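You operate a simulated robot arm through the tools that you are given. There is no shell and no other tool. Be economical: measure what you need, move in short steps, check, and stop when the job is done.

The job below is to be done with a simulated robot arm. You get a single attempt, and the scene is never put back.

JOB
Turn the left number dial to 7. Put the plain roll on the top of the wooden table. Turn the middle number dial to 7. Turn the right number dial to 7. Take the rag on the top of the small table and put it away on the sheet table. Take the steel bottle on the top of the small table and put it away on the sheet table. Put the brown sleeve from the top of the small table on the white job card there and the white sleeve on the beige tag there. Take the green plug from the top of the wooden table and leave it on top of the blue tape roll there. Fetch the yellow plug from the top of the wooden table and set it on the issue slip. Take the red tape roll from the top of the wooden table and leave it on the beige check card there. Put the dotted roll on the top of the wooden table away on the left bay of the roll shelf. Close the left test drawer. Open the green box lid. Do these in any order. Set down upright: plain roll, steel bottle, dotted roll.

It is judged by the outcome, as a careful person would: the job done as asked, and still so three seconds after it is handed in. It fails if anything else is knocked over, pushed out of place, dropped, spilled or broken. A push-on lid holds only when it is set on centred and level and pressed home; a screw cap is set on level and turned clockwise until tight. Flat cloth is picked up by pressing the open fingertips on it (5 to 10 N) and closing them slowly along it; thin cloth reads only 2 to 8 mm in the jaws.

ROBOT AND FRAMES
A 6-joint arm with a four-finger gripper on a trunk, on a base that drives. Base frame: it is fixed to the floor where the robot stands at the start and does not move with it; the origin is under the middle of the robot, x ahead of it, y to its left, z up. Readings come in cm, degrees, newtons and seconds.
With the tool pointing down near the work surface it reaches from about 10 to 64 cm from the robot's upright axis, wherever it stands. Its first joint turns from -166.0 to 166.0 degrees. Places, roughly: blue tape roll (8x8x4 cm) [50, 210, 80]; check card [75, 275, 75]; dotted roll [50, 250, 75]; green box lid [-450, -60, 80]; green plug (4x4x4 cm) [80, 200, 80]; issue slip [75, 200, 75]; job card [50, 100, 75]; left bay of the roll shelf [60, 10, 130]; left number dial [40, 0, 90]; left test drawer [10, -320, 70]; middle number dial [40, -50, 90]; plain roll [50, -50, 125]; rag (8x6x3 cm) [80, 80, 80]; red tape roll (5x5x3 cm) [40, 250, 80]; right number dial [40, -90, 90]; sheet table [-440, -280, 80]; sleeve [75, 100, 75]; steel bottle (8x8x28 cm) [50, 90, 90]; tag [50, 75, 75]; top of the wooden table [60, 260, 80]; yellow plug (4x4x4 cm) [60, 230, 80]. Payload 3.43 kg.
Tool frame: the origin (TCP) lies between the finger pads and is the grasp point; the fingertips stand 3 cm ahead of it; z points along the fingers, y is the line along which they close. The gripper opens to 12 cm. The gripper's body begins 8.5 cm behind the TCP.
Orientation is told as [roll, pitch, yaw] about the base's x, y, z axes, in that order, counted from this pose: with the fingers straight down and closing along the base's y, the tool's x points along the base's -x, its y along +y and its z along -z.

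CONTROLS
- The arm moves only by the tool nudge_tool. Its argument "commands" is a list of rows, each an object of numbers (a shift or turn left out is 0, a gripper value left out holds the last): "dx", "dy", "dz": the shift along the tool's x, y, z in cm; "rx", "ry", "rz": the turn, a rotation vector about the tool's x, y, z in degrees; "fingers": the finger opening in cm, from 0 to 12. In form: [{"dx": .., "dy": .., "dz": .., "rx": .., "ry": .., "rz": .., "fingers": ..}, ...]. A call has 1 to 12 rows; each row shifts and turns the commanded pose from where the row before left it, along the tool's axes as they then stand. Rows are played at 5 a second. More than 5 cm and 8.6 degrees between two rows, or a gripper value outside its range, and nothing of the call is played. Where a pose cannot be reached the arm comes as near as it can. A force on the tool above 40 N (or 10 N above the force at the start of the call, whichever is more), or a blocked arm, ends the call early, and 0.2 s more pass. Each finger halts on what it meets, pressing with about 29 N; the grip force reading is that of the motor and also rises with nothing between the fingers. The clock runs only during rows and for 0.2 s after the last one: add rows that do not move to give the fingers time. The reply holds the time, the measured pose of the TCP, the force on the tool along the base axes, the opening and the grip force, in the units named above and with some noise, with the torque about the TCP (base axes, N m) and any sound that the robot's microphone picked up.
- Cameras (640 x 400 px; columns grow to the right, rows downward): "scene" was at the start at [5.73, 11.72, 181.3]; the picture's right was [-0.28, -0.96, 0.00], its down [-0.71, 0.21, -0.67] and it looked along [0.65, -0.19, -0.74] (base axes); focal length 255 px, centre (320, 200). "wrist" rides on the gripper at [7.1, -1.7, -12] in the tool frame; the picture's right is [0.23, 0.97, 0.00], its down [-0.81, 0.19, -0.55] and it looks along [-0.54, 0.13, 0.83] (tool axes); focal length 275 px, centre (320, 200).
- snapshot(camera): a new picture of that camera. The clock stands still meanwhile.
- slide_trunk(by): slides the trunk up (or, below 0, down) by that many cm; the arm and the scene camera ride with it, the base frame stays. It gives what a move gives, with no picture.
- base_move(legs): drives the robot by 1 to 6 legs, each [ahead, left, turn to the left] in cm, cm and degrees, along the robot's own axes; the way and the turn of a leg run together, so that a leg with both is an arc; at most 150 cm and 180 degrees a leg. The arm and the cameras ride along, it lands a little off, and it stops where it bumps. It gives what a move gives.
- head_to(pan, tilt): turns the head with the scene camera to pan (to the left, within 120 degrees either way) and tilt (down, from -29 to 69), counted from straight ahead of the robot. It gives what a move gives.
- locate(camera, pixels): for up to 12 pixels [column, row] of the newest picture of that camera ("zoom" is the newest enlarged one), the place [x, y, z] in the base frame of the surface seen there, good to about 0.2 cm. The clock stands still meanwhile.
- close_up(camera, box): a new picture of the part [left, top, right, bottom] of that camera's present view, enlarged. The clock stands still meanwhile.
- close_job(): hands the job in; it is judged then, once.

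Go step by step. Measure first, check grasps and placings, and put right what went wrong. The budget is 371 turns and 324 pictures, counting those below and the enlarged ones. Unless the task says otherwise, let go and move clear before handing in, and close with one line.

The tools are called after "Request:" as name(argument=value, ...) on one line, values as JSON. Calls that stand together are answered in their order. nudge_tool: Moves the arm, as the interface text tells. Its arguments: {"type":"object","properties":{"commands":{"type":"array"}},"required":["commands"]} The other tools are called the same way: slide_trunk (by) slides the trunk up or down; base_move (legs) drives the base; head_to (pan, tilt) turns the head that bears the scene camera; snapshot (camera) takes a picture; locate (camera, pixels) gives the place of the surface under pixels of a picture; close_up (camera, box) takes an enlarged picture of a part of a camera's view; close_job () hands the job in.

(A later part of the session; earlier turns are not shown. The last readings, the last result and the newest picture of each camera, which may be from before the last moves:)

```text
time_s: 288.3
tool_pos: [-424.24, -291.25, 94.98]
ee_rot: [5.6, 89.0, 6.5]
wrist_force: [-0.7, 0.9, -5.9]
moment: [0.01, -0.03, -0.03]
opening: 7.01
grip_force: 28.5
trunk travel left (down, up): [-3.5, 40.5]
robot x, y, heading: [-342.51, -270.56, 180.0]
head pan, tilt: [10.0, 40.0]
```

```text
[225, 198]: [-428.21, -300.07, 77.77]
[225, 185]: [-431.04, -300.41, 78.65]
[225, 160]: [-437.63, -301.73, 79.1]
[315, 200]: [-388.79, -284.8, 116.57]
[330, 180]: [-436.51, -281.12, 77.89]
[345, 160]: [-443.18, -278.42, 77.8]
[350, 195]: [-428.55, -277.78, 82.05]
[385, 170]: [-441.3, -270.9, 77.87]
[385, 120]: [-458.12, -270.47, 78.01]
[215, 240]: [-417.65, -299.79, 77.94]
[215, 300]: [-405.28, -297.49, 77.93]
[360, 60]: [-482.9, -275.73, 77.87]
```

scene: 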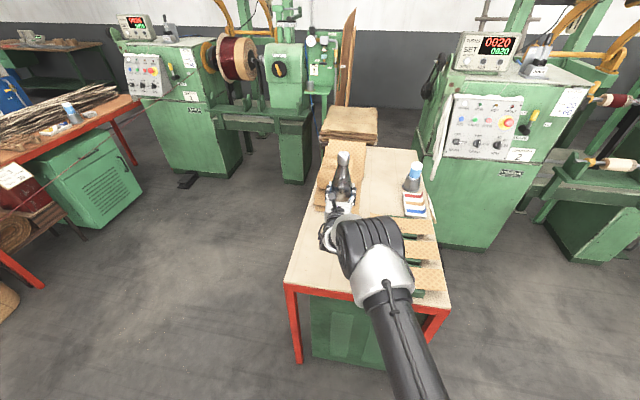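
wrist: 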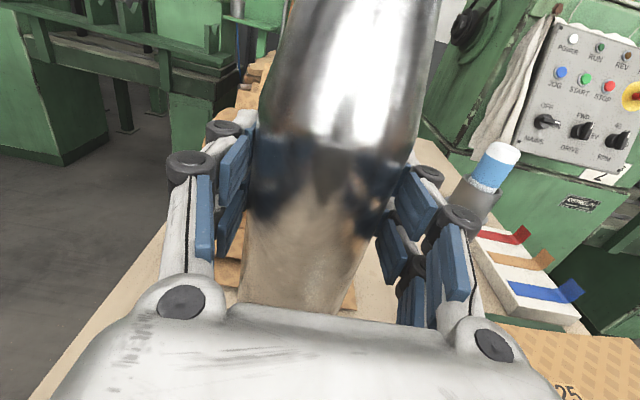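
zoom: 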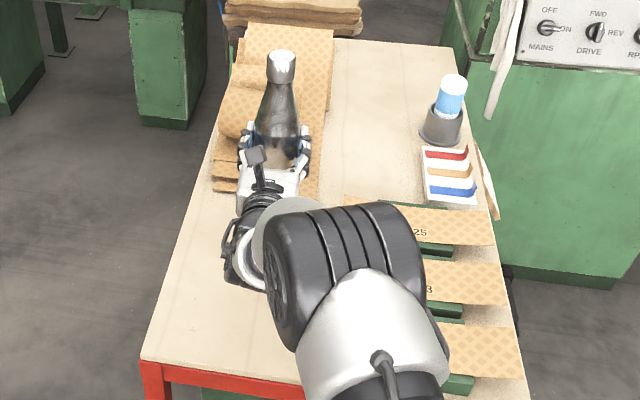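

Papers start at x≈−430, so I'll put the bottle at x≈−418 for clearance. Retract 6, then lower gently.

Request:
nudge_tool(commands=[{"dz": -3}, {"dz": -3}, {"dx": -2}, {"dx": -1.5}, {}])

Request:
nudge_tool(commands=[{"dx": -0.4}, {"dx": -0.3}, {"dx": -0.3}])

```text
time_s: 289.5
tool_pos: [-418.2, -290.93, 91.51]
ee_rot: [6.5, 89.1, 7.5]
wrist_force: [0.7, -0.2, -6.0]
moment: [0.01, -0.04, 0.0]
opening: 7.0
grip_force: 28.7
trunk travel left (down, up): [-3.5, 40.5]
robot x, y, heading: [-342.93, -270.28, 180.1]
head pan, tilt: [10.0, 40.0]
```

```text
time_s: 290.3
tool_pos: [-418.19, -290.94, 90.35]
ee_rot: [5.8, 89.1, 6.9]
wrist_force: [-0.8, 0.5, -6.0]
moment: [0.01, -0.06, -0.02]
opening: 7.01
grip_force: 29.1
trunk travel left (down, up): [-3.5, 40.5]
robot x, y, heading: [-343.11, -270.24, 180.3]
head pan, tilt: [10.0, 40.0]
```

Request:
nudge_tool(commands=[{"dx": -0.15}, {"dx": -0.15}])

Request:
nudge_tool(commands=[{"dx": -0.15}, {"dx": -0.1}])

```text
time_s: 290.9
tool_pos: [-418.1, -290.98, 90.3]
ee_rot: [4.5, 89.3, 5.5]
wrist_force: [1.2, 0.0, -1.5]
moment: [0.0, -0.01, 0.03]
opening: 7.02
grip_force: 29.0
trunk travel left (down, up): [-3.5, 40.5]
robot x, y, heading: [-342.81, -270.11, 180.2]
head pan, tilt: [10.0, 40.0]
```

```text
time_s: 291.5
tool_pos: [-418.15, -290.86, 90.16]
ee_rot: [2.0, 89.4, 3.0]
wrist_force: [2.0, 1.1, 10.0]
moment: [0.0, -0.65, 0.08]
opening: 6.97
grip_force: 28.9
trunk travel left (down, up): [-3.5, 40.5]
robot x, y, heading: [-342.84, -270.48, 179.9]
head pan, tilt: [10.0, 40.0]
```

Resting on the table. Release and back out.

Request:
nudge_tool(commands=[{"dx": 0.15, "fingers": 7.5}, {"fingers": 9}, {"fingers": 12}, {}, {}])

Request:
nudge_tool(commands=[{"dz": -3}, {"dz": -3}, {"dz": -3}, {"dz": -3}, {}])

Request:
snapshot(camera="wrist")

```text
time_s: 292.7
tool_pos: [-418.08, -290.83, 90.15]
ee_rot: [5.7, 89.2, 6.6]
wrist_force: [-0.3, -0.5, -0.3]
moment: [0.04, 0.04, -0.01]
opening: 11.97
grip_force: 0.1
trunk travel left (down, up): [-3.5, 40.5]
robot x, y, heading: [-343.11, -270.15, 179.9]
head pan, tilt: [10.0, 40.0]
```

```text
time_s: 293.9
tool_pos: [-406.06, -290.75, 90.2]
ee_rot: [5.7, 89.2, 6.6]
wrist_force: [0.4, 0.0, 0.7]
moment: [0.03, 0.01, -0.02]
opening: 11.99
grip_force: 0.0
trunk travel left (down, up): [-3.5, 40.5]
robot x, y, heading: [-342.69, -270.67, 179.5]
head pan, tilt: [10.0, 40.0]
```

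```text
227 pictures are left
```

wrist: 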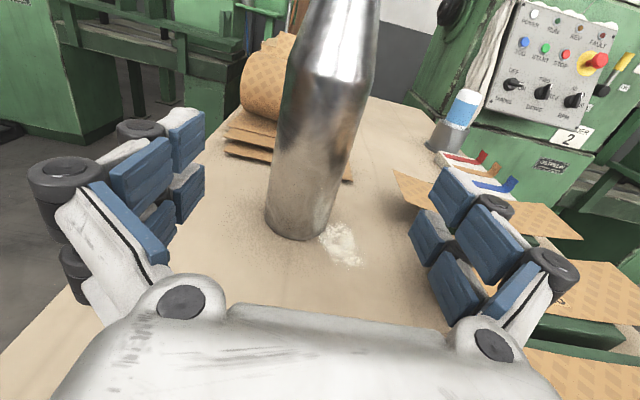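

Bottle stands. Next the drawer: drive back along the lane, turn to face +x and look.

Request:
base_move(legs=[[-120, 0, 0], [-118, 0, 0], [0, 0, 180]])

Request:
head_to(pan=0, tilt=35)

Request:
snapshot(camera="scene")

```text
time_s: 312.9
tool_pos: [-42.01, -247.54, 90.2]
ee_rot: [5.8, 89.1, -172.3]
wrist_force: [-0.4, 0.9, 0.0]
moment: [0.01, 0.01, -0.02]
opening: 12.0
grip_force: 0.0
trunk travel left (down, up): [-3.5, 40.5]
robot x, y, heading: [-104.93, -269.31, 0.8]
head pan, tilt: [10.0, 40.0]
```

```text
time_s: 313.7
tool_pos: [-41.99, -247.6, 90.24]
ee_rot: [6.0, 89.1, -172.1]
wrist_force: [0.2, -0.9, 0.5]
moment: [0.03, -0.04, -0.04]
opening: 12.01
grip_force: 0.0
trunk travel left (down, up): [-3.5, 40.5]
robot x, y, heading: [-104.51, -268.63, 1.0]
head pan, tilt: [0.0, 35.0]
```

```text
226 pictures are left
```

scene: 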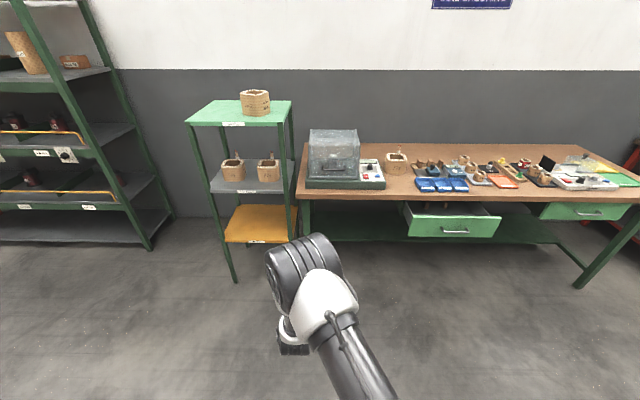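

Request:
close_up(camera="scene", box=[380, 170, 620, 260])

Request:
locate(camera="scene", pixels=[[410, 222], [500, 222], [455, 232], [455, 222], [412, 234], [496, 234], [440, 209], [585, 213], [545, 212], [420, 193], [400, 198]])

```text
2.67 times, centred on (500, 215) of scene
```

zoom: 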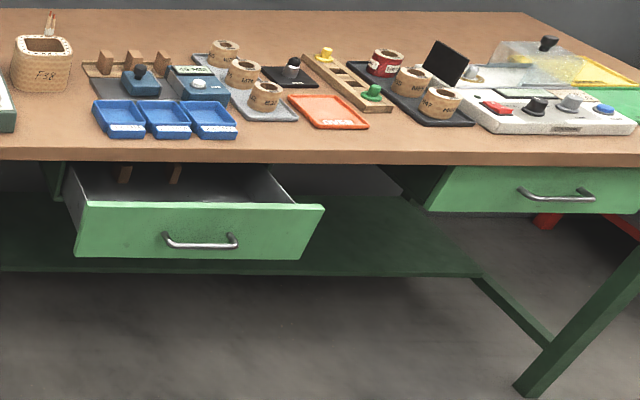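

```text
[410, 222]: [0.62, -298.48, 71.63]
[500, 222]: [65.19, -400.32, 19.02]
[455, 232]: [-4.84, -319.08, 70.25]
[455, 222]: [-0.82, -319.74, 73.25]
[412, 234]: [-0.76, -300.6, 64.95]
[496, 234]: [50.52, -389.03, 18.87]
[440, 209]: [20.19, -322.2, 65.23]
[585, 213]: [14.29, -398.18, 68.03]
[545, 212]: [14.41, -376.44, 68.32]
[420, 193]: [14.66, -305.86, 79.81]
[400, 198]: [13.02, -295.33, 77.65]
```

Drawer face at x≈−0.8, y −299…−340, z 64–76, handle z 70; closed position x≈14.4 like its neighbour. I'll push the face above the handle at z 73.6 with closed fingers.

Request:
base_move(legs=[[0, -72, -1]])

Request:
nudge_tool(commands=[{"dx": -3, "fingers": 0}, {"dx": -3}, {"dx": -3}, {"dx": -3}, {"dx": -2}, {"dx": -2.4}, {}, {}])

Request:
snapshot(camera="wrist")

```text
time_s: 317.6
tool_pos: [-41.11, -320.44, 90.33]
ee_rot: [5.2, 89.1, -173.7]
wrist_force: [0.4, -0.7, 0.6]
moment: [-0.01, 0.02, 0.01]
opening: 12.0
grip_force: 0.1
trunk travel left (down, up): [-3.5, 40.5]
robot x, y, heading: [-104.08, -340.97, -0.1]
head pan, tilt: [0.0, 35.0]
```

```text
time_s: 319.4
tool_pos: [-41.23, -320.69, 73.92]
ee_rot: [5.9, 89.1, -173.3]
wrist_force: [0.5, -0.2, -0.1]
moment: [0.01, -0.01, 0.0]
opening: 0.0
grip_force: 19.7
trunk travel left (down, up): [-3.5, 40.5]
robot x, y, heading: [-104.42, -340.84, -0.0]
head pan, tilt: [0.0, 35.0]
```

```text
224 pictures are left
```

wrist: 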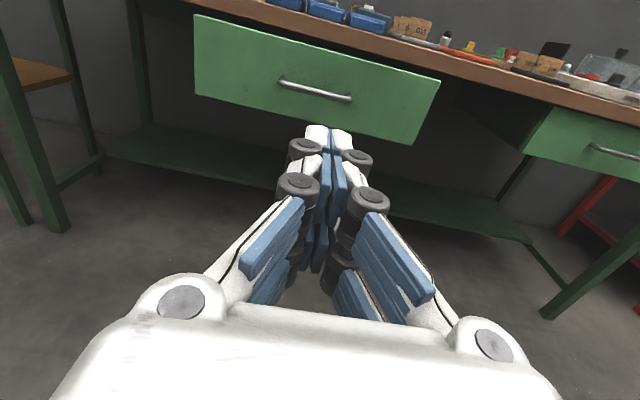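

Aligned. Drive 34 closer, then push with the arm.

Request:
base_move(legs=[[34, 0, 0]])

Request:
nudge_tool(commands=[{"dz": 1.5}, {"dz": 1.5}, {"dz": 1.5}, {"dz": 1.5}, {"dz": 1.5}, {"dz": 1.5}, {"dz": 1.5}, {"dz": 1.5}, {"dz": 1.5}])

Request:
snapshot(camera="wrist")

```text
time_s: 321.6
tool_pos: [-7.09, -320.57, 73.89]
ee_rot: [5.8, 89.2, -173.3]
wrist_force: [-0.2, 0.2, -0.3]
moment: [0.0, 0.03, -0.02]
opening: 0.0
grip_force: 29.3
trunk travel left (down, up): [-3.5, 40.5]
robot x, y, heading: [-69.87, -340.8, -0.2]
head pan, tilt: [0.0, 35.0]
```

```text
time_s: 323.6
tool_pos: [6.49, -320.34, 73.57]
ee_rot: [5.9, 89.1, -173.1]
wrist_force: [-0.7, -0.8, 0.5]
moment: [0.0, -0.01, -0.02]
opening: 0.0
grip_force: 33.5
trunk travel left (down, up): [-3.5, 40.5]
robot x, y, heading: [-69.89, -340.54, 0.2]
head pan, tilt: [0.0, 35.0]
```

```text
223 pictures are left
```

wrist: 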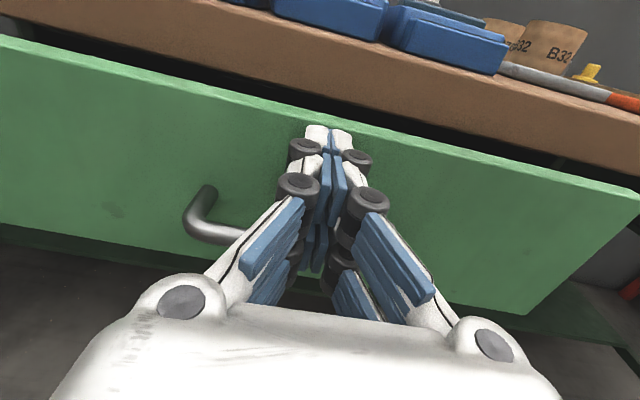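

Drawer follows. Push on until it stops.

Request:
nudge_tool(commands=[{"dz": 1}, {"dz": 1}, {"dz": 1}, {"dz": 1}, {"dz": 0.7}, {"dz": 0.7}, {"dz": 0.7}, {"dz": 0.7}])

Request:
snapshot(camera="scene")

Request:
locate(camera="scene", pixels=[[420, 240], [440, 240], [380, 230]])

```text
time_s: 325.4
tool_pos: [10.74, -320.4, 73.82]
ee_rot: [5.8, 89.1, -173.4]
wrist_force: [-1.4, 0.6, -1.2]
moment: [-0.01, -0.01, 0.0]
opening: 0.0
grip_force: 33.0
out of reach, approached as far as the arm can: row 5, 6, 7, 8
trunk travel left (down, up): [-3.5, 40.5]
robot x, y, heading: [-70.58, -340.51, 0.1]
head pan, tilt: [0.0, 35.0]
```

```text
222 pictures are left
```

scene: 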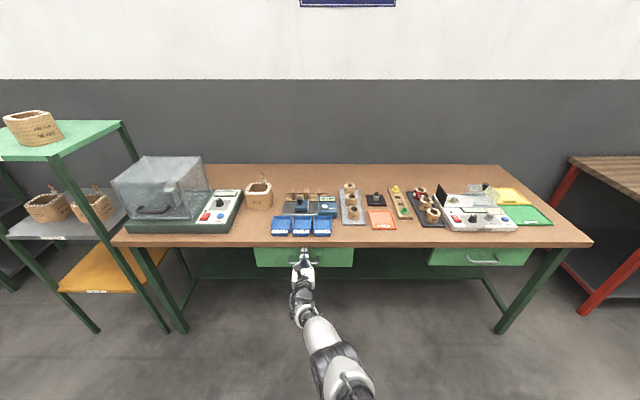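

```text
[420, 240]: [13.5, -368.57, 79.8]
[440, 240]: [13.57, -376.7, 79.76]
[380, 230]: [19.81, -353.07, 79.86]
```

Reach limit at tip x≈13.7; retract 6 and drive 6 then push the remainder by arm.

Request:
nudge_tool(commands=[{"dz": -3}, {"dz": -4}, {}])

Request:
base_move(legs=[[5.5, 0, 0]])

Request:
nudge_tool(commands=[{"dz": 0.7}, {"dz": 0.7}, {"dz": 0.5}, {"dz": 0.5}, {"dz": 0.5}, {"dz": 0.5}])

```text
time_s: 326.2
tool_pos: [3.8, -320.33, 74.04]
ee_rot: [3.6, 89.2, -175.4]
wrist_force: [0.2, 0.0, -0.9]
moment: [0.0, -0.03, -0.01]
opening: 0.01
grip_force: 33.4
trunk travel left (down, up): [-3.5, 40.5]
robot x, y, heading: [-69.9, -341.0, -0.0]
head pan, tilt: [0.0, 35.0]
```

```text
time_s: 327.2
tool_pos: [9.3, -320.45, 73.94]
ee_rot: [5.8, 89.0, -173.1]
wrist_force: [-0.2, -0.6, 1.1]
moment: [0.02, -0.02, 0.02]
opening: 0.0
grip_force: 33.6
trunk travel left (down, up): [-3.5, 40.5]
robot x, y, heading: [-64.88, -341.14, -0.0]
head pan, tilt: [0.0, 35.0]
```

```text
time_s: 328.5
tool_pos: [11.64, -320.22, 73.94]
ee_rot: [8.3, 89.3, -170.7]
wrist_force: [-23.3, -4.1, 9.9]
moment: [0.06, -0.74, -0.19]
opening: 0.57
grip_force: 33.6
trunk travel left (down, up): [-3.5, 40.5]
robot x, y, heading: [-64.96, -340.53, -0.0]
head pan, tilt: [0.0, 35.0]
stopped in row 6: the force on the tool passed its limit at 47 N (the readings are from after the stop); the commanded pose is now the measured one
```

Hit the end stop (tip x≈14.6). Retreat and check.

Request:
nudge_tool(commands=[{"dz": -2}, {"dz": -3}, {"dz": -4}, {"dz": -4}, {}])

Request:
base_move(legs=[[-30, 0, 0]])

Request:
snapshot(camera="scene")

Request:
locate(camera="scene", pixels=[[340, 213], [355, 208], [330, 210], [500, 210], [480, 205]])

```text
time_s: 329.7
tool_pos: [-1.25, -320.47, 73.79]
ee_rot: [8.7, 89.0, -170.3]
wrist_force: [-0.3, 0.0, 0.0]
moment: [-0.02, -0.01, -0.01]
opening: 0.02
grip_force: 33.5
trunk travel left (down, up): [-3.5, 40.5]
robot x, y, heading: [-64.78, -340.54, -0.3]
head pan, tilt: [0.0, 35.0]
```

```text
time_s: 331.8
tool_pos: [-31.06, -320.62, 73.85]
ee_rot: [8.9, 88.9, -170.2]
wrist_force: [-0.4, 0.0, 0.6]
moment: [-0.02, -0.02, 0.02]
opening: 0.0
grip_force: 33.2
trunk travel left (down, up): [-3.5, 40.5]
robot x, y, heading: [-94.44, -340.65, -0.5]
head pan, tilt: [0.0, 35.0]
```

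```text
221 pictures are left
```

scene: 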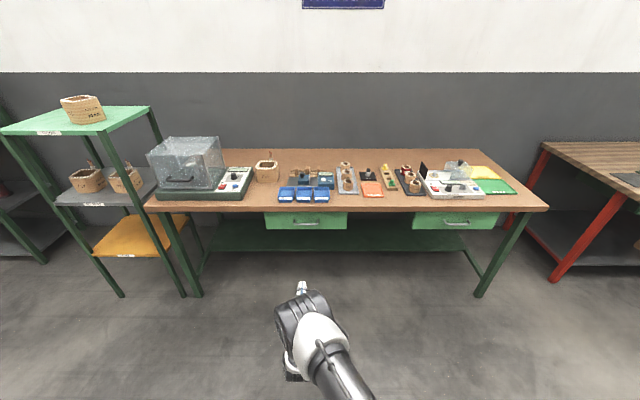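

```text
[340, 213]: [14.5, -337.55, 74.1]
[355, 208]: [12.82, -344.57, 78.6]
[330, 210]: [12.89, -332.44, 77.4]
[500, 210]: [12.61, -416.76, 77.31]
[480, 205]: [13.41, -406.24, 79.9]
```

Drawer is closed (x 14.5, same as its neighbour). Next the wooden table: raise, turn the tool down, and drive there.

Request:
slide_trunk(by=40)

Request:
nudge_tool(commands=[{"ry": -8.5}, {"ry": -8.5}, {"ry": -8.5}, {"ry": -8.5}, {"ry": -8.5}, {"ry": -8.5}, {"ry": -8.5}, {"ry": -8.5}, {"ry": -8.5}, {"ry": -8.5}, {"ry": -4}, {}])

Request:
base_move(legs=[[20, 150, 0.5], [0, 150, 0], [0, 150, 0], [30, 100, 0]])

Request:
nudge_tool(commands=[{"rz": 8.5, "fingers": 6}, {"rz": 8.5}, {"rz": 8.5}, {"rz": 8.5}, {"rz": 8.5}, {"rz": 8.5}, {"rz": 8.5}, {"rz": 8.5}, {"rz": 8.5}, {"rz": 8.5}, {"rz": 8.5}])

Request:
nudge_tool(commands=[{"rz": 8.5}, {"rz": 8.5}, {"rz": 8.5}, {"rz": 8.5}, {"rz": 8.5}, {"rz": 8.5}, {"rz": 8.5}, {"rz": 8.5}, {"rz": 8.5}, {"rz": 8.5}, {}])

```text
time_s: 335.6
tool_pos: [-31.0, -320.62, 113.7]
ee_rot: [9.1, 88.9, -170.2]
wrist_force: [-0.4, 0.8, -0.3]
moment: [-0.04, -0.03, -0.02]
opening: 0.01
grip_force: 34.0
trunk travel left (down, up): [-43.5, 0.5]
robot x, y, heading: [-94.76, -340.85, -0.2]
head pan, tilt: [0.0, 35.0]
```

```text
time_s: 338.2
tool_pos: [-30.68, -321.07, 113.79]
ee_rot: [1.1, 3.4, -179.8]
wrist_force: [-0.8, 0.4, -1.0]
moment: [0.05, -0.01, 0.01]
opening: 0.0
grip_force: 33.6
out of reach, approached as far as the arm can: row 8
trunk travel left (down, up): [-43.5, 0.5]
robot x, y, heading: [-94.59, -341.22, -0.1]
head pan, tilt: [0.0, 35.0]
```

```text
refused: leg 1 is longer than a leg can be; nothing moved
```

```text
time_s: 340.6
tool_pos: [-30.74, -321.17, 113.74]
ee_rot: [-3.5, 1.0, 86.6]
wrist_force: [0.8, -0.3, -0.2]
moment: [0.0, 0.01, -0.03]
opening: 6.02
grip_force: 0.1
trunk travel left (down, up): [-43.5, 0.5]
robot x, y, heading: [-94.93, -340.64, 0.1]
head pan, tilt: [0.0, 35.0]
```

```text
time_s: 343.0
tool_pos: [-30.77, -321.09, 113.89]
ee_rot: [-1.3, -3.4, 1.6]
wrist_force: [0.3, 0.3, 0.0]
moment: [0.01, -0.01, 0.04]
opening: 5.99
grip_force: 0.1
trunk travel left (down, up): [-43.5, 0.5]
robot x, y, heading: [-94.75, -341.25, -0.1]
head pan, tilt: [0.0, 35.0]
```

Slight tilt to fix; now drive left to the wooden table.

Request:
nudge_tool(commands=[{"rx": -1.3, "ry": 3.4}, {"rz": 1.6}, {}])

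Request:
base_move(legs=[[15, 145, 0], [0, 149, 0], [0, 149, 0], [30, 80, 0]])

Request:
head_to(pan=15, tilt=50)

Request:
snapshot(camera="scene")

```text
time_s: 343.8
tool_pos: [-30.63, -320.99, 113.9]
ee_rot: [0.0, -0.1, 0.1]
wrist_force: [-0.2, -0.8, -0.4]
moment: [-0.01, 0.01, 0.02]
opening: 6.02
grip_force: 0.1
trunk travel left (down, up): [-43.5, 0.5]
robot x, y, heading: [-95.0, -340.67, -0.3]
head pan, tilt: [0.0, 35.0]
```

```text
time_s: 369.1
tool_pos: [24.48, 198.22, 113.79]
ee_rot: [0.0, 0.0, -1.3]
wrist_force: [-0.8, 0.6, 0.3]
moment: [-0.03, 0.02, 0.0]
opening: 5.99
grip_force: 0.0
trunk travel left (down, up): [-43.5, 0.5]
robot x, y, heading: [-39.99, 180.21, -1.8]
head pan, tilt: [0.0, 35.0]
```

```text
time_s: 369.9
tool_pos: [24.55, 198.19, 113.85]
ee_rot: [0.0, 0.0, -1.4]
wrist_force: [-0.4, -0.5, -1.0]
moment: [-0.01, 0.01, 0.01]
opening: 5.99
grip_force: 0.0
trunk travel left (down, up): [-43.5, 0.5]
robot x, y, heading: [-40.2, 180.36, -1.6]
head pan, tilt: [15.0, 50.0]
```

```text
220 pictures are left
```

scene: 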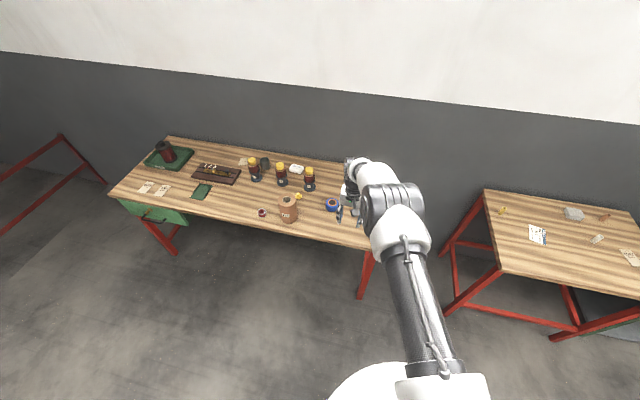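

Drive forward 30 and view the table from the wrist.

Request:
base_move(legs=[[30, 0, 1.7]])

Request:
snapshot(camera="wrist")

```text
time_s: 371.9
tool_pos: [53.63, 199.69, 113.8]
ee_rot: [0.0, 0.0, 0.3]
wrist_force: [0.7, -0.2, -0.2]
moment: [0.01, 0.02, 0.0]
opening: 5.99
grip_force: 0.1
trunk travel left (down, up): [-43.5, 0.5]
robot x, y, heading: [-10.39, 180.1, 0.0]
head pan, tilt: [15.0, 50.0]
```

```text
219 pictures are left
```

wrist: 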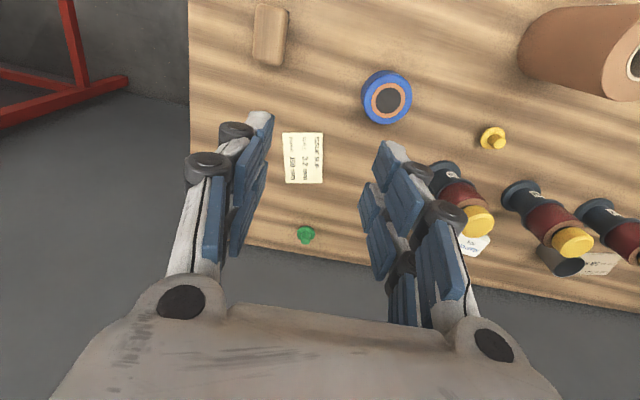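

Everything is visible: slip (303,158), green plug (306,234), blue tape (387,97), yellow plug (493,138). Zoom and measure.

Request:
close_up(camera="wrist", box=[270, 120, 350, 250])

Request:
locate(camera="wrist", pixels=[[283, 134], [323, 134], [287, 184], [324, 183], [306, 233], [306, 240], [300, 236], [313, 236], [365, 95], [411, 95], [387, 72], [387, 120]])

Request:
close_up(camera="wrist", box=[355, 60, 515, 160])

Request:
locate(camera="wrist", pixels=[[387, 85], [375, 98], [387, 100], [494, 135], [500, 142], [494, 128], [482, 138], [506, 138]])

```text
3.08 times, centred on (310, 185) of wrist
```

zoom: 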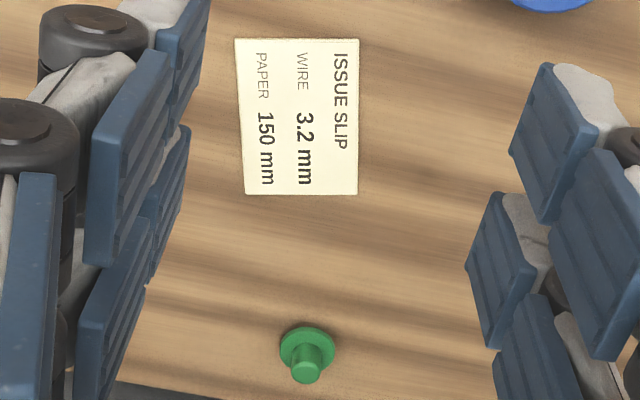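

```text
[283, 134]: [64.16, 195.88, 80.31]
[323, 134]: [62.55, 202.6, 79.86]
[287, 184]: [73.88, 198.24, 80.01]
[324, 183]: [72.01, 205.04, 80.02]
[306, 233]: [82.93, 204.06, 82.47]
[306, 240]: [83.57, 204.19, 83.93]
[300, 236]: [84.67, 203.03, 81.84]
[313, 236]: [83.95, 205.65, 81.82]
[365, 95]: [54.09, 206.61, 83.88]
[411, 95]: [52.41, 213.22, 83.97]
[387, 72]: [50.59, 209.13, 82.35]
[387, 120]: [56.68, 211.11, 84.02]
```

```text
4.00 times, centred on (435, 110) of wrist
```

zoom: 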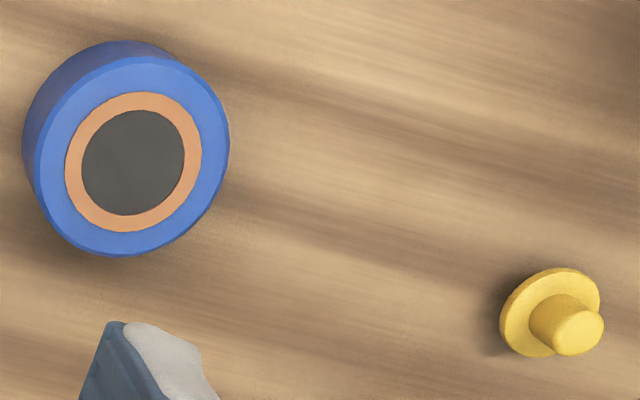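

```text
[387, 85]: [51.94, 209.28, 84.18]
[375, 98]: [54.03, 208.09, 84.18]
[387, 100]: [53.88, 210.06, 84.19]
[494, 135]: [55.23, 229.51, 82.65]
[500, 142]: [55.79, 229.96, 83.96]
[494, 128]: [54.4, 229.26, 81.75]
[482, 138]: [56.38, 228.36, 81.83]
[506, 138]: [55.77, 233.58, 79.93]
```

Measured: blue tape centre (53.3, 209.9) top z 84.1; issue slip centre (68.2, 200.4); green plug (83.7, 204.3); yellow plug (55.5, 229.5), knob top z≈84. Drive nearer the table first.

Request:
base_move(legs=[[0, 20, 0], [20, 0, 0]])

Request:
nudge_tool(commands=[{"dx": 4, "dy": 2.4}, {"dx": 4, "dy": 2.4}, {"dx": 4, "dy": 2.5}, {"dx": 4, "dy": 2.5}, {"dx": 2}, {}])

Request:
snapshot(camera="wrist")

```text
time_s: 374.7
tool_pos: [73.55, 219.47, 113.73]
ee_rot: [0.0, 0.0, 0.1]
wrist_force: [0.8, -0.1, -1.4]
moment: [0.02, 0.02, 0.01]
opening: 5.96
grip_force: 0.0
trunk travel left (down, up): [-43.5, 0.5]
robot x, y, heading: [9.62, 199.93, -0.3]
head pan, tilt: [15.0, 50.0]
```

```text
time_s: 376.1
tool_pos: [55.61, 229.1, 113.72]
ee_rot: [0.0, 0.1, -0.1]
wrist_force: [-0.1, 0.4, 0.1]
moment: [0.0, 0.02, 0.0]
opening: 6.01
grip_force: 0.0
trunk travel left (down, up): [-43.5, 0.5]
robot x, y, heading: [9.5, 199.79, -0.3]
head pan, tilt: [15.0, 50.0]
```

```text
216 pictures are left
```

wrist: 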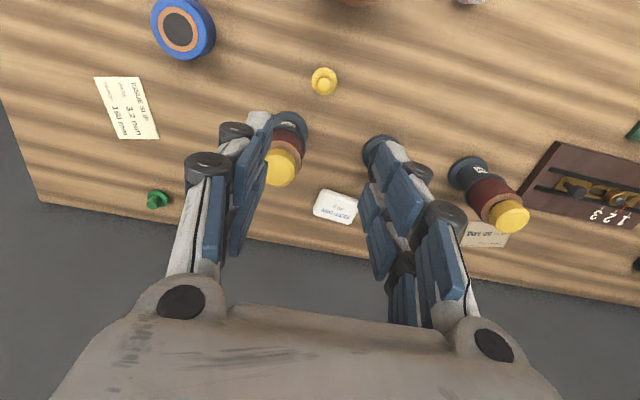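

Request:
locate(camera="wrist", pixels=[[322, 83], [323, 70], [313, 80], [336, 80], [323, 94], [283, 168], [280, 125], [305, 130]])

Request:
close_up(camera="wrist", box=[290, 60, 360, 110])

```text
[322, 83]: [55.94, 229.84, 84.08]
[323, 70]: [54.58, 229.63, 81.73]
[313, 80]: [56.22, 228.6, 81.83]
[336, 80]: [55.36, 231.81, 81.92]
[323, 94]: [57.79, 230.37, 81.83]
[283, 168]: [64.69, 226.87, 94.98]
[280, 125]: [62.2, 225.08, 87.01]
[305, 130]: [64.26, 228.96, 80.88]
```

```text
8.00 times, centred on (325, 85) of wrist
```

zoom: 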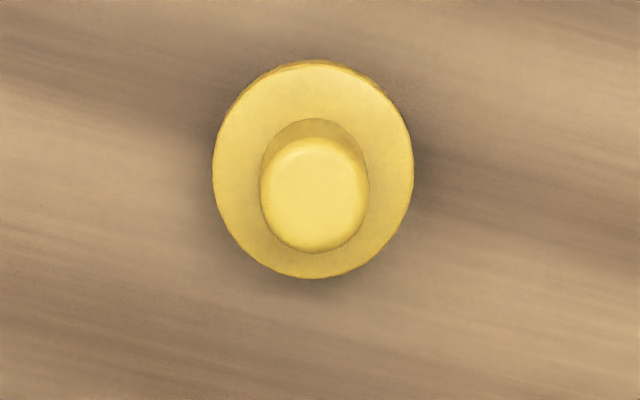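

Plug centre ≈ (56.0, 230.1), flange top 81.85, knob top 84.1. Align and lower by trunk to TCP z≈85.2.

Request:
nudge_tool(commands=[{"dx": -0.4, "dy": 1.0, "fingers": 4}, {}, {}])

Request:
slide_trunk(by=-26)

Request:
snapshot(camera="wrist")

```text
time_s: 376.9
tool_pos: [55.92, 230.17, 113.91]
ee_rot: [0.1, -0.1, 0.2]
wrist_force: [-0.9, 0.1, -0.3]
moment: [-0.05, 0.0, 0.0]
opening: 4.01
grip_force: 0.1
trunk travel left (down, up): [-43.5, 0.5]
robot x, y, heading: [9.55, 199.85, -0.5]
head pan, tilt: [15.0, 50.0]
```

```text
time_s: 379.6
tool_pos: [55.95, 230.24, 87.93]
ee_rot: [0.0, -0.1, 0.1]
wrist_force: [0.8, -0.3, 0.3]
moment: [0.01, 0.01, 0.0]
opening: 4.01
grip_force: 0.1
trunk travel left (down, up): [-17.5, 26.5]
robot x, y, heading: [9.25, 199.99, -0.3]
head pan, tilt: [15.0, 50.0]
```

```text
214 pictures are left
```

wrist: 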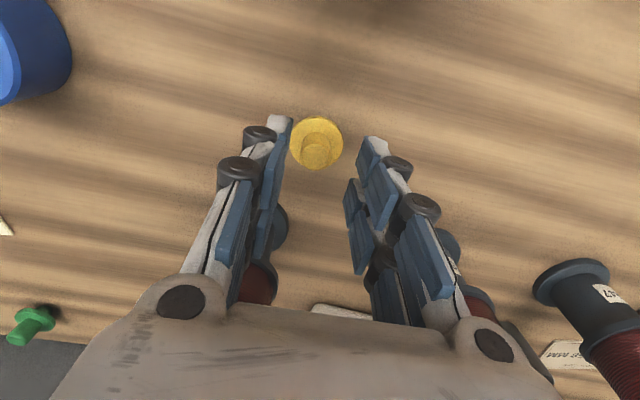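

Aligned. Lower 2.6 and close on the knob.

Request:
nudge_tool(commands=[{"dz": 1.3}, {"dz": 1.3}, {"fingers": 2.5}, {"fingers": 1}, {"fingers": 0.5}, {}, {}])

Request:
nudge_tool(commands=[{"dz": -2}, {"dz": -3}, {"dz": -3}, {}])

Request:
snapshot(camera="wrist")

```text
time_s: 381.2
tool_pos: [55.9, 230.25, 85.26]
ee_rot: [0.0, 0.0, 0.1]
wrist_force: [-0.1, -0.2, 0.5]
moment: [0.0, 0.0, 0.01]
opening: 1.56
grip_force: 29.4
trunk travel left (down, up): [-17.5, 26.5]
robot x, y, heading: [9.76, 199.8, 0.0]
head pan, tilt: [15.0, 50.0]
```

```text
time_s: 382.2
tool_pos: [55.87, 230.2, 93.22]
ee_rot: [-0.1, 0.1, 0.0]
wrist_force: [0.4, -0.3, -0.1]
moment: [0.05, 0.04, -0.01]
opening: 1.55
grip_force: 29.2
trunk travel left (down, up): [-17.5, 26.5]
robot x, y, heading: [9.5, 199.85, -0.2]
head pan, tilt: [15.0, 50.0]
```

```text
213 pictures are left
```

wrist: 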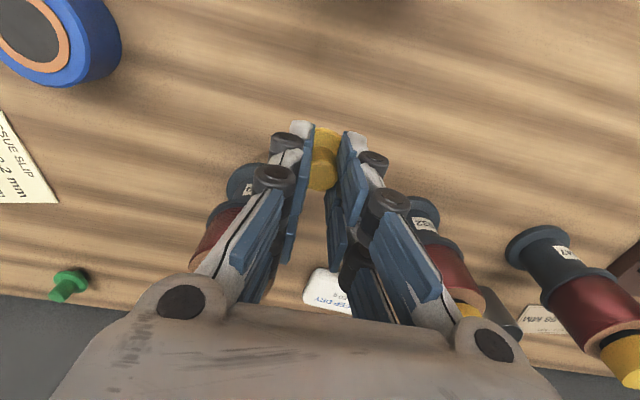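

Held. Move right first (away from the bottle), then to the slip centre (68.2, 200.4).

Request:
nudge_tool(commands=[{"dy": -4}, {"dy": -4}, {"dy": -4}, {"dy": -4}, {"dy": -3, "dx": -2}, {"dy": -3, "dx": -2}, {"dy": -3, "dx": -3}, {"dy": -3, "dx": -3}, {"dy": -1.8, "dx": -2.3}, {}])

Request:
snapshot(camera="wrist")

```text
time_s: 384.4
tool_pos: [68.34, 200.38, 93.3]
ee_rot: [0.0, 0.0, 0.2]
wrist_force: [-0.1, 0.9, 0.0]
moment: [0.01, -0.02, -0.05]
opening: 1.56
grip_force: 29.2
trunk travel left (down, up): [-17.5, 26.5]
robot x, y, heading: [9.57, 199.91, -0.6]
head pan, tilt: [15.0, 50.0]
```

```text
212 pictures are left
```

wrist: 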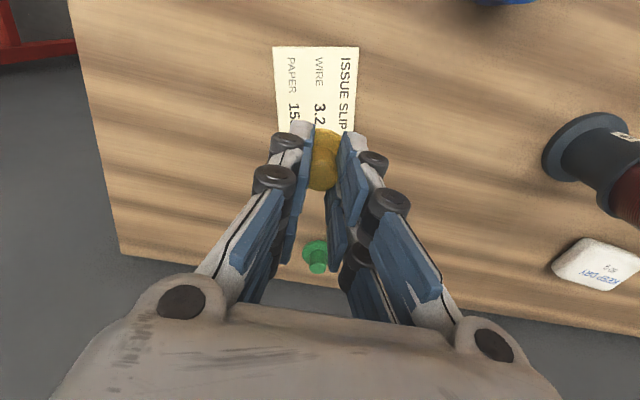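

Over the slip. Lower 7.8 and feel for contact.

Request:
nudge_tool(commands=[{"dz": 3}, {"dz": 3}, {"dz": 1.4}, {"dz": 0.2}])

Request:
nudge_tool(commands=[{"dz": 0.2}, {"dz": 0.1}])

```text
time_s: 385.4
tool_pos: [68.35, 200.36, 85.6]
ee_rot: [0.0, -0.1, 0.0]
wrist_force: [0.2, -0.1, -0.4]
moment: [-0.01, 0.02, 0.0]
opening: 1.57
grip_force: 28.9
trunk travel left (down, up): [-17.5, 26.5]
robot x, y, heading: [9.65, 199.8, 0.1]
head pan, tilt: [15.0, 50.0]
```

```text
time_s: 386.0
tool_pos: [68.4, 200.44, 85.53]
ee_rot: [0.0, -0.1, 0.1]
wrist_force: [-1.0, 0.5, 5.2]
moment: [0.02, 0.08, 0.0]
opening: 1.55
grip_force: 29.2
trunk travel left (down, up): [-17.5, 26.5]
robot x, y, heading: [9.81, 199.7, -0.3]
head pan, tilt: [15.0, 50.0]
```

Contact. Release, rise, and look.

Request:
nudge_tool(commands=[{"fingers": 2.2}, {"fingers": 4}, {}, {"dz": -3}, {"dz": -4}, {"dz": -4}, {}])

Request:
snapshot(camera="wrist")

```text
time_s: 387.6
tool_pos: [68.37, 200.48, 96.34]
ee_rot: [0.0, 0.1, 0.1]
wrist_force: [0.2, 0.5, -0.6]
moment: [-0.01, 0.03, -0.01]
opening: 4.01
grip_force: 0.0
trunk travel left (down, up): [-17.5, 26.5]
robot x, y, heading: [9.78, 199.7, -0.4]
head pan, tilt: [15.0, 50.0]
```

```text
211 pictures are left
```

wrist: 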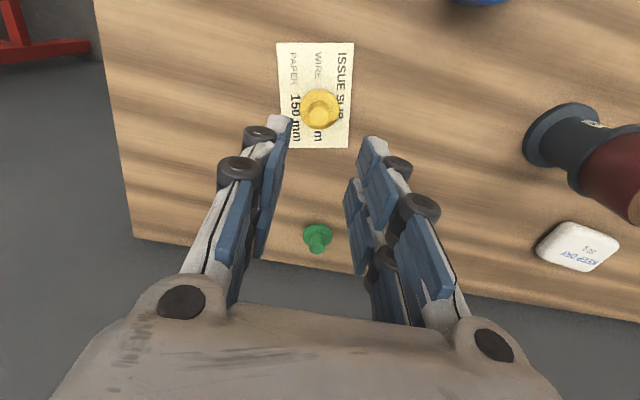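

Yellow plug sits on the slip. Locate the green plug and try reaching it.

Request:
locate(camera="wrist", pixels=[[318, 230], [304, 238], [332, 236], [318, 247], [317, 252], [318, 224]])

Request:
nudge_tool(commands=[{"dx": -4, "dy": 1}, {"dx": -4, "dy": 1}, {"dx": -4, "dy": 1}, {"dx": -3.3, "dy": 0.8}, {}])

```text
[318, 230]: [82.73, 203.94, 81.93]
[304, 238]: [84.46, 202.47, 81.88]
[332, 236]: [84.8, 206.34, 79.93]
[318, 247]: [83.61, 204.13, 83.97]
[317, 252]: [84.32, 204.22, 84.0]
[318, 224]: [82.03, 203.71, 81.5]
```

```text
time_s: 388.8
tool_pos: [80.47, 203.7, 96.52]
ee_rot: [0.1, 0.1, 0.1]
wrist_force: [0.3, 0.5, -0.3]
moment: [0.02, 0.01, 0.02]
opening: 3.98
grip_force: 0.0
out of reach, approached as far as the arm can: row 4
trunk travel left (down, up): [-17.5, 26.5]
robot x, y, heading: [9.36, 199.48, -0.1]
head pan, tilt: [15.0, 50.0]
```

Reach 80.5; drive 3.4 forward and centre, then lower with the trunk.

Request:
base_move(legs=[[3.4, 0, 0]])

Request:
snapshot(camera="wrist")

```text
time_s: 389.6
tool_pos: [83.92, 203.7, 96.27]
ee_rot: [-0.1, 0.1, 0.2]
wrist_force: [0.9, -0.7, -0.5]
moment: [-0.01, 0.07, 0.03]
opening: 4.0
grip_force: 0.0
trunk travel left (down, up): [-17.5, 26.5]
robot x, y, heading: [13.13, 200.19, -0.1]
head pan, tilt: [15.0, 50.0]
```

```text
210 pictures are left
```

wrist: 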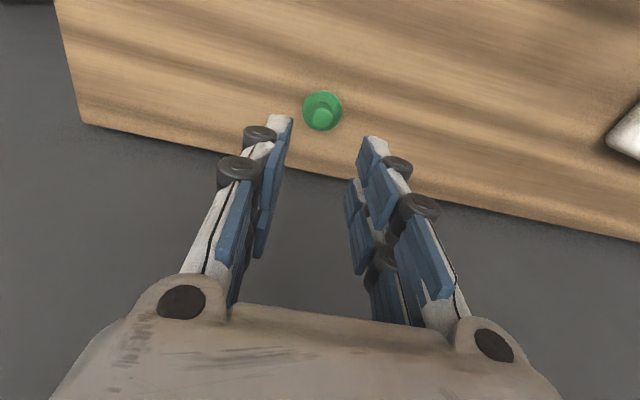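

Plug is ~0.4 to +y. Adjust, lower 11 by trunk, grip.

Request:
nudge_tool(commands=[{"dy": 0.4}, {}])

Request:
slide_trunk(by=-11)

Request:
nudge_tool(commands=[{"fingers": 2.5}, {"fingers": 1}, {"fingers": 0.5}, {}, {}])

Request:
snapshot(camera="wrist")

```text
time_s: 390.2
tool_pos: [83.74, 203.99, 96.34]
ee_rot: [0.0, 0.0, 0.1]
wrist_force: [0.3, 0.5, 0.8]
moment: [0.02, 0.0, 0.0]
opening: 3.99
grip_force: 0.0
trunk travel left (down, up): [-17.5, 26.5]
robot x, y, heading: [12.9, 199.73, -0.2]
head pan, tilt: [15.0, 50.0]
```

```text
time_s: 391.6
tool_pos: [83.81, 204.14, 85.43]
ee_rot: [0.0, 0.0, 0.1]
wrist_force: [0.7, -0.5, -0.8]
moment: [-0.01, 0.01, -0.01]
opening: 3.98
grip_force: 0.0
trunk travel left (down, up): [-6.5, 37.5]
robot x, y, heading: [12.73, 199.99, -0.3]
head pan, tilt: [15.0, 50.0]
```

```text
time_s: 392.8
tool_pos: [83.82, 204.07, 85.47]
ee_rot: [0.0, -0.1, 0.1]
wrist_force: [-0.1, 0.6, -0.7]
moment: [0.02, -0.01, 0.0]
opening: 1.6
grip_force: 29.0
trunk travel left (down, up): [-6.5, 37.5]
robot x, y, heading: [12.96, 199.95, 0.1]
head pan, tilt: [15.0, 50.0]
```

```text
209 pictures are left
```

wrist: 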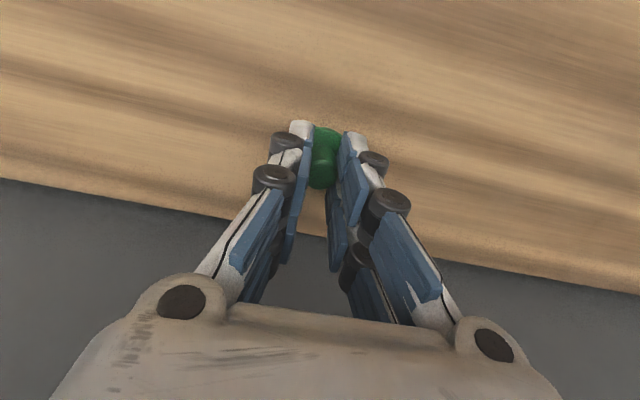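

Gripped. Raise 12 and carry to the blue tape.

Request:
slide_trunk(by=12)

Request:
nudge_tool(commands=[{"dx": 4, "dy": 0.8}, {"dx": 4, "dy": 0.8}, {"dx": 4, "dy": 0.8}, {"dx": 4, "dy": 0.8}, {"dx": 4, "dy": 0.8}, {"dx": 4, "dy": 0.8}, {"dx": 4, "dy": 0.6}, {"dx": 2.5, "dy": 0.4}, {}])

Request:
snapshot(camera="wrist")

```text
time_s: 394.3
tool_pos: [83.79, 204.05, 97.36]
ee_rot: [0.0, 0.1, 0.2]
wrist_force: [0.0, 0.8, 0.1]
moment: [-0.03, -0.01, 0.02]
opening: 1.59
grip_force: 29.3
trunk travel left (down, up): [-18.5, 25.5]
robot x, y, heading: [12.91, 199.61, -0.2]
head pan, tilt: [15.0, 50.0]
```

```text
time_s: 396.3
tool_pos: [53.15, 209.71, 97.31]
ee_rot: [-0.1, 0.1, 0.0]
wrist_force: [-0.3, -0.1, -0.4]
moment: [0.04, 0.03, 0.0]
opening: 1.57
grip_force: 29.2
trunk travel left (down, up): [-18.5, 25.5]
robot x, y, heading: [12.96, 199.68, -0.1]
head pan, tilt: [15.0, 50.0]
```

```text
208 pictures are left
```

wrist: 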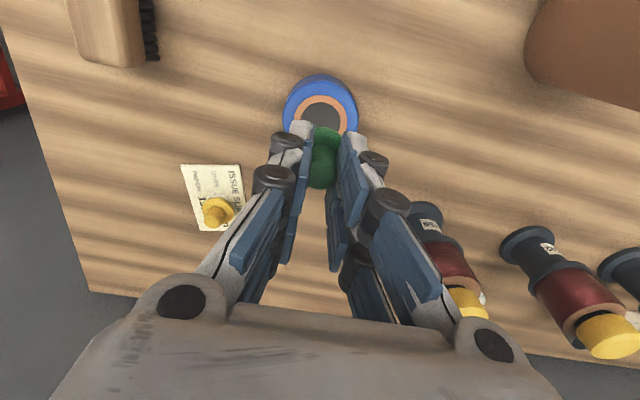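

Centred over the tape. Lower to contact near TCP z 89.6.

Request:
nudge_tool(commands=[{"dz": 3}, {"dz": 3}, {"dz": 1.3}, {"dz": 0.2}])

Request:
nudge_tool(commands=[{"dz": 0.15}, {"dz": 0.1}])

```text
time_s: 397.3
tool_pos: [53.27, 209.77, 89.95]
ee_rot: [0.0, 0.0, 0.2]
wrist_force: [-0.8, 0.3, -0.5]
moment: [0.0, 0.0, 0.02]
opening: 1.57
grip_force: 29.2
trunk travel left (down, up): [-18.5, 25.5]
robot x, y, heading: [13.01, 199.68, -0.1]
head pan, tilt: [15.0, 50.0]
```

```text
time_s: 397.9
tool_pos: [53.33, 209.65, 89.56]
ee_rot: [0.0, 0.1, -0.1]
wrist_force: [-0.7, 0.6, -0.5]
moment: [-0.02, -0.04, 0.02]
opening: 1.6
grip_force: 29.3
trunk travel left (down, up): [-18.5, 25.5]
robot x, y, heading: [13.1, 199.58, -0.0]
head pan, tilt: [15.0, 50.0]
```

Request:
nudge_tool(commands=[{"dz": 0.15}])

Request:
nudge_tool(commands=[{"dz": 0.15}])

```text
time_s: 398.3
tool_pos: [53.21, 209.78, 89.37]
ee_rot: [0.0, 0.0, 0.0]
wrist_force: [0.6, -0.4, -0.7]
moment: [0.01, 0.01, 0.02]
opening: 1.57
grip_force: 28.4
trunk travel left (down, up): [-18.5, 25.5]
robot x, y, heading: [12.88, 199.55, -0.5]
head pan, tilt: [15.0, 50.0]
```

```text
time_s: 398.7
tool_pos: [53.22, 209.78, 89.33]
ee_rot: [0.0, 0.1, 0.1]
wrist_force: [-0.2, 0.1, 2.8]
moment: [-0.04, 0.01, 0.02]
opening: 1.57
grip_force: 28.8
trunk travel left (down, up): [-18.5, 25.5]
robot x, y, heading: [12.96, 199.82, -0.2]
head pan, tilt: [15.0, 50.0]
```

Contact. Release and rise.

Request:
nudge_tool(commands=[{"fingers": 2.2}, {"fingers": 4}, {}, {"dz": -3}, {"dz": -4}, {"dz": -4}, {}])

Request:
snapshot(camera="wrist")

```text
time_s: 400.3
tool_pos: [53.17, 209.85, 100.42]
ee_rot: [0.0, 0.1, 0.2]
wrist_force: [0.6, -0.4, 0.1]
moment: [-0.01, 0.04, -0.01]
opening: 3.98
grip_force: 0.1
trunk travel left (down, up): [-18.5, 25.5]
robot x, y, heading: [13.37, 200.06, -0.1]
head pan, tilt: [15.0, 50.0]
```

```text
207 pictures are left
```

wrist: 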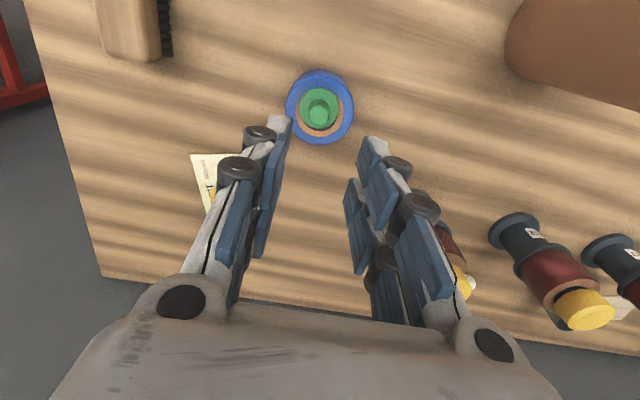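

Green plug sits on the blue tape. Raise and drive left 62 for the red tape.

Request:
slide_trunk(by=14)

Request:
base_move(legs=[[0, 62, 0]])

Request:
snapshot(camera="wrist")

```text
time_s: 402.0
tool_pos: [53.23, 209.86, 114.46]
ee_rot: [0.1, 0.1, 0.1]
wrist_force: [0.9, 0.1, -1.0]
moment: [0.0, 0.02, -0.02]
opening: 4.0
grip_force: 0.1
trunk travel left (down, up): [-32.5, 11.5]
robot x, y, heading: [12.82, 199.55, -0.4]
head pan, tilt: [15.0, 50.0]
```

```text
time_s: 405.5
tool_pos: [53.11, 272.42, 114.48]
ee_rot: [-0.1, 0.1, 0.5]
wrist_force: [-0.7, 0.4, 0.3]
moment: [-0.02, 0.0, 0.03]
opening: 4.01
grip_force: 0.0
trunk travel left (down, up): [-32.5, 11.5]
robot x, y, heading: [13.04, 262.35, 0.1]
head pan, tilt: [15.0, 50.0]
```

```text
206 pictures are left
```

wrist: 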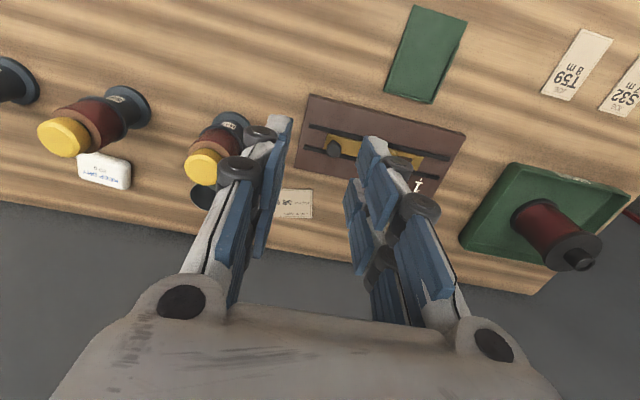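

Check card at (292,204). Measure it, then move over the red tape.

Request:
locate(camera="wrist", pixels=[[286, 190], [312, 190], [313, 217], [282, 216], [297, 204], [202, 195], [204, 170], [300, 175]])

Request:
close_up(camera="wrist", box=[190, 150, 330, 240])

Request:
nudge_tool(commands=[{"dx": 2.5, "dy": -4, "fingers": 7}, {"dx": 2.5, "dy": -4.3}, {"dx": 2.5, "dy": -4.3}, {"dx": 2.5, "dy": -4.3}, {"dx": 2, "dy": -4.3}, {"dx": 1, "dy": -4.3}, {"dy": -1}, {}])

Request:
snapshot(camera="wrist")

```text
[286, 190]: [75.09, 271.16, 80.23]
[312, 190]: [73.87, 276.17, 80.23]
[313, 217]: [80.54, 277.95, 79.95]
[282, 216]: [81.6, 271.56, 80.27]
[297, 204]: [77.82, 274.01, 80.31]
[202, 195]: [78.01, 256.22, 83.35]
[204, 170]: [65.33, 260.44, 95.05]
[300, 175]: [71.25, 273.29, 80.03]
```

```text
4.44 times, centred on (260, 195) of wrist
```

zoom: 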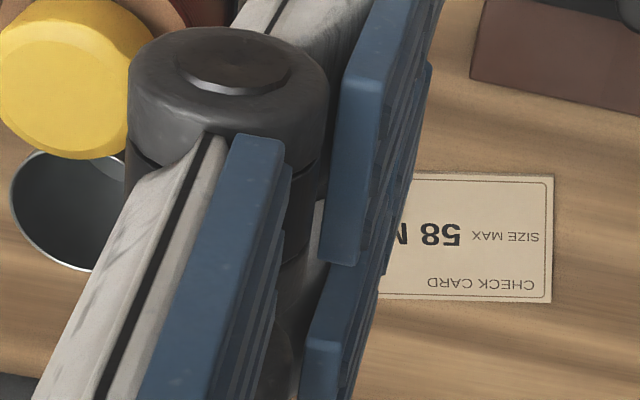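

```text
time_s: 407.3
tool_pos: [40.33, 245.81, 114.41]
ee_rot: [-0.1, 0.0, 0.5]
wrist_force: [0.2, -0.9, -0.5]
moment: [-0.01, 0.01, 0.0]
opening: 6.99
grip_force: 0.1
trunk travel left (down, up): [-32.5, 11.5]
robot x, y, heading: [13.2, 262.31, 0.2]
head pan, tilt: [15.0, 50.0]
```

```text
204 pictures are left
```

wrist: 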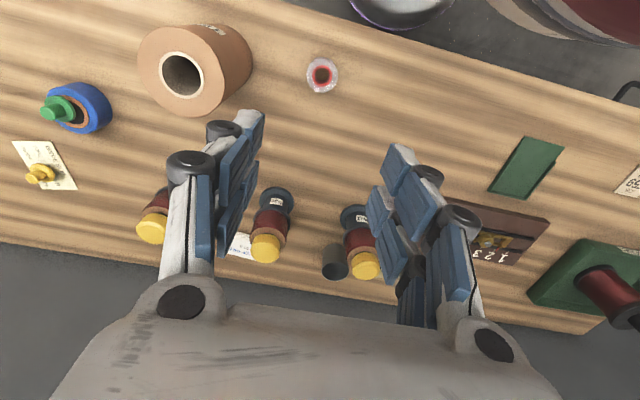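

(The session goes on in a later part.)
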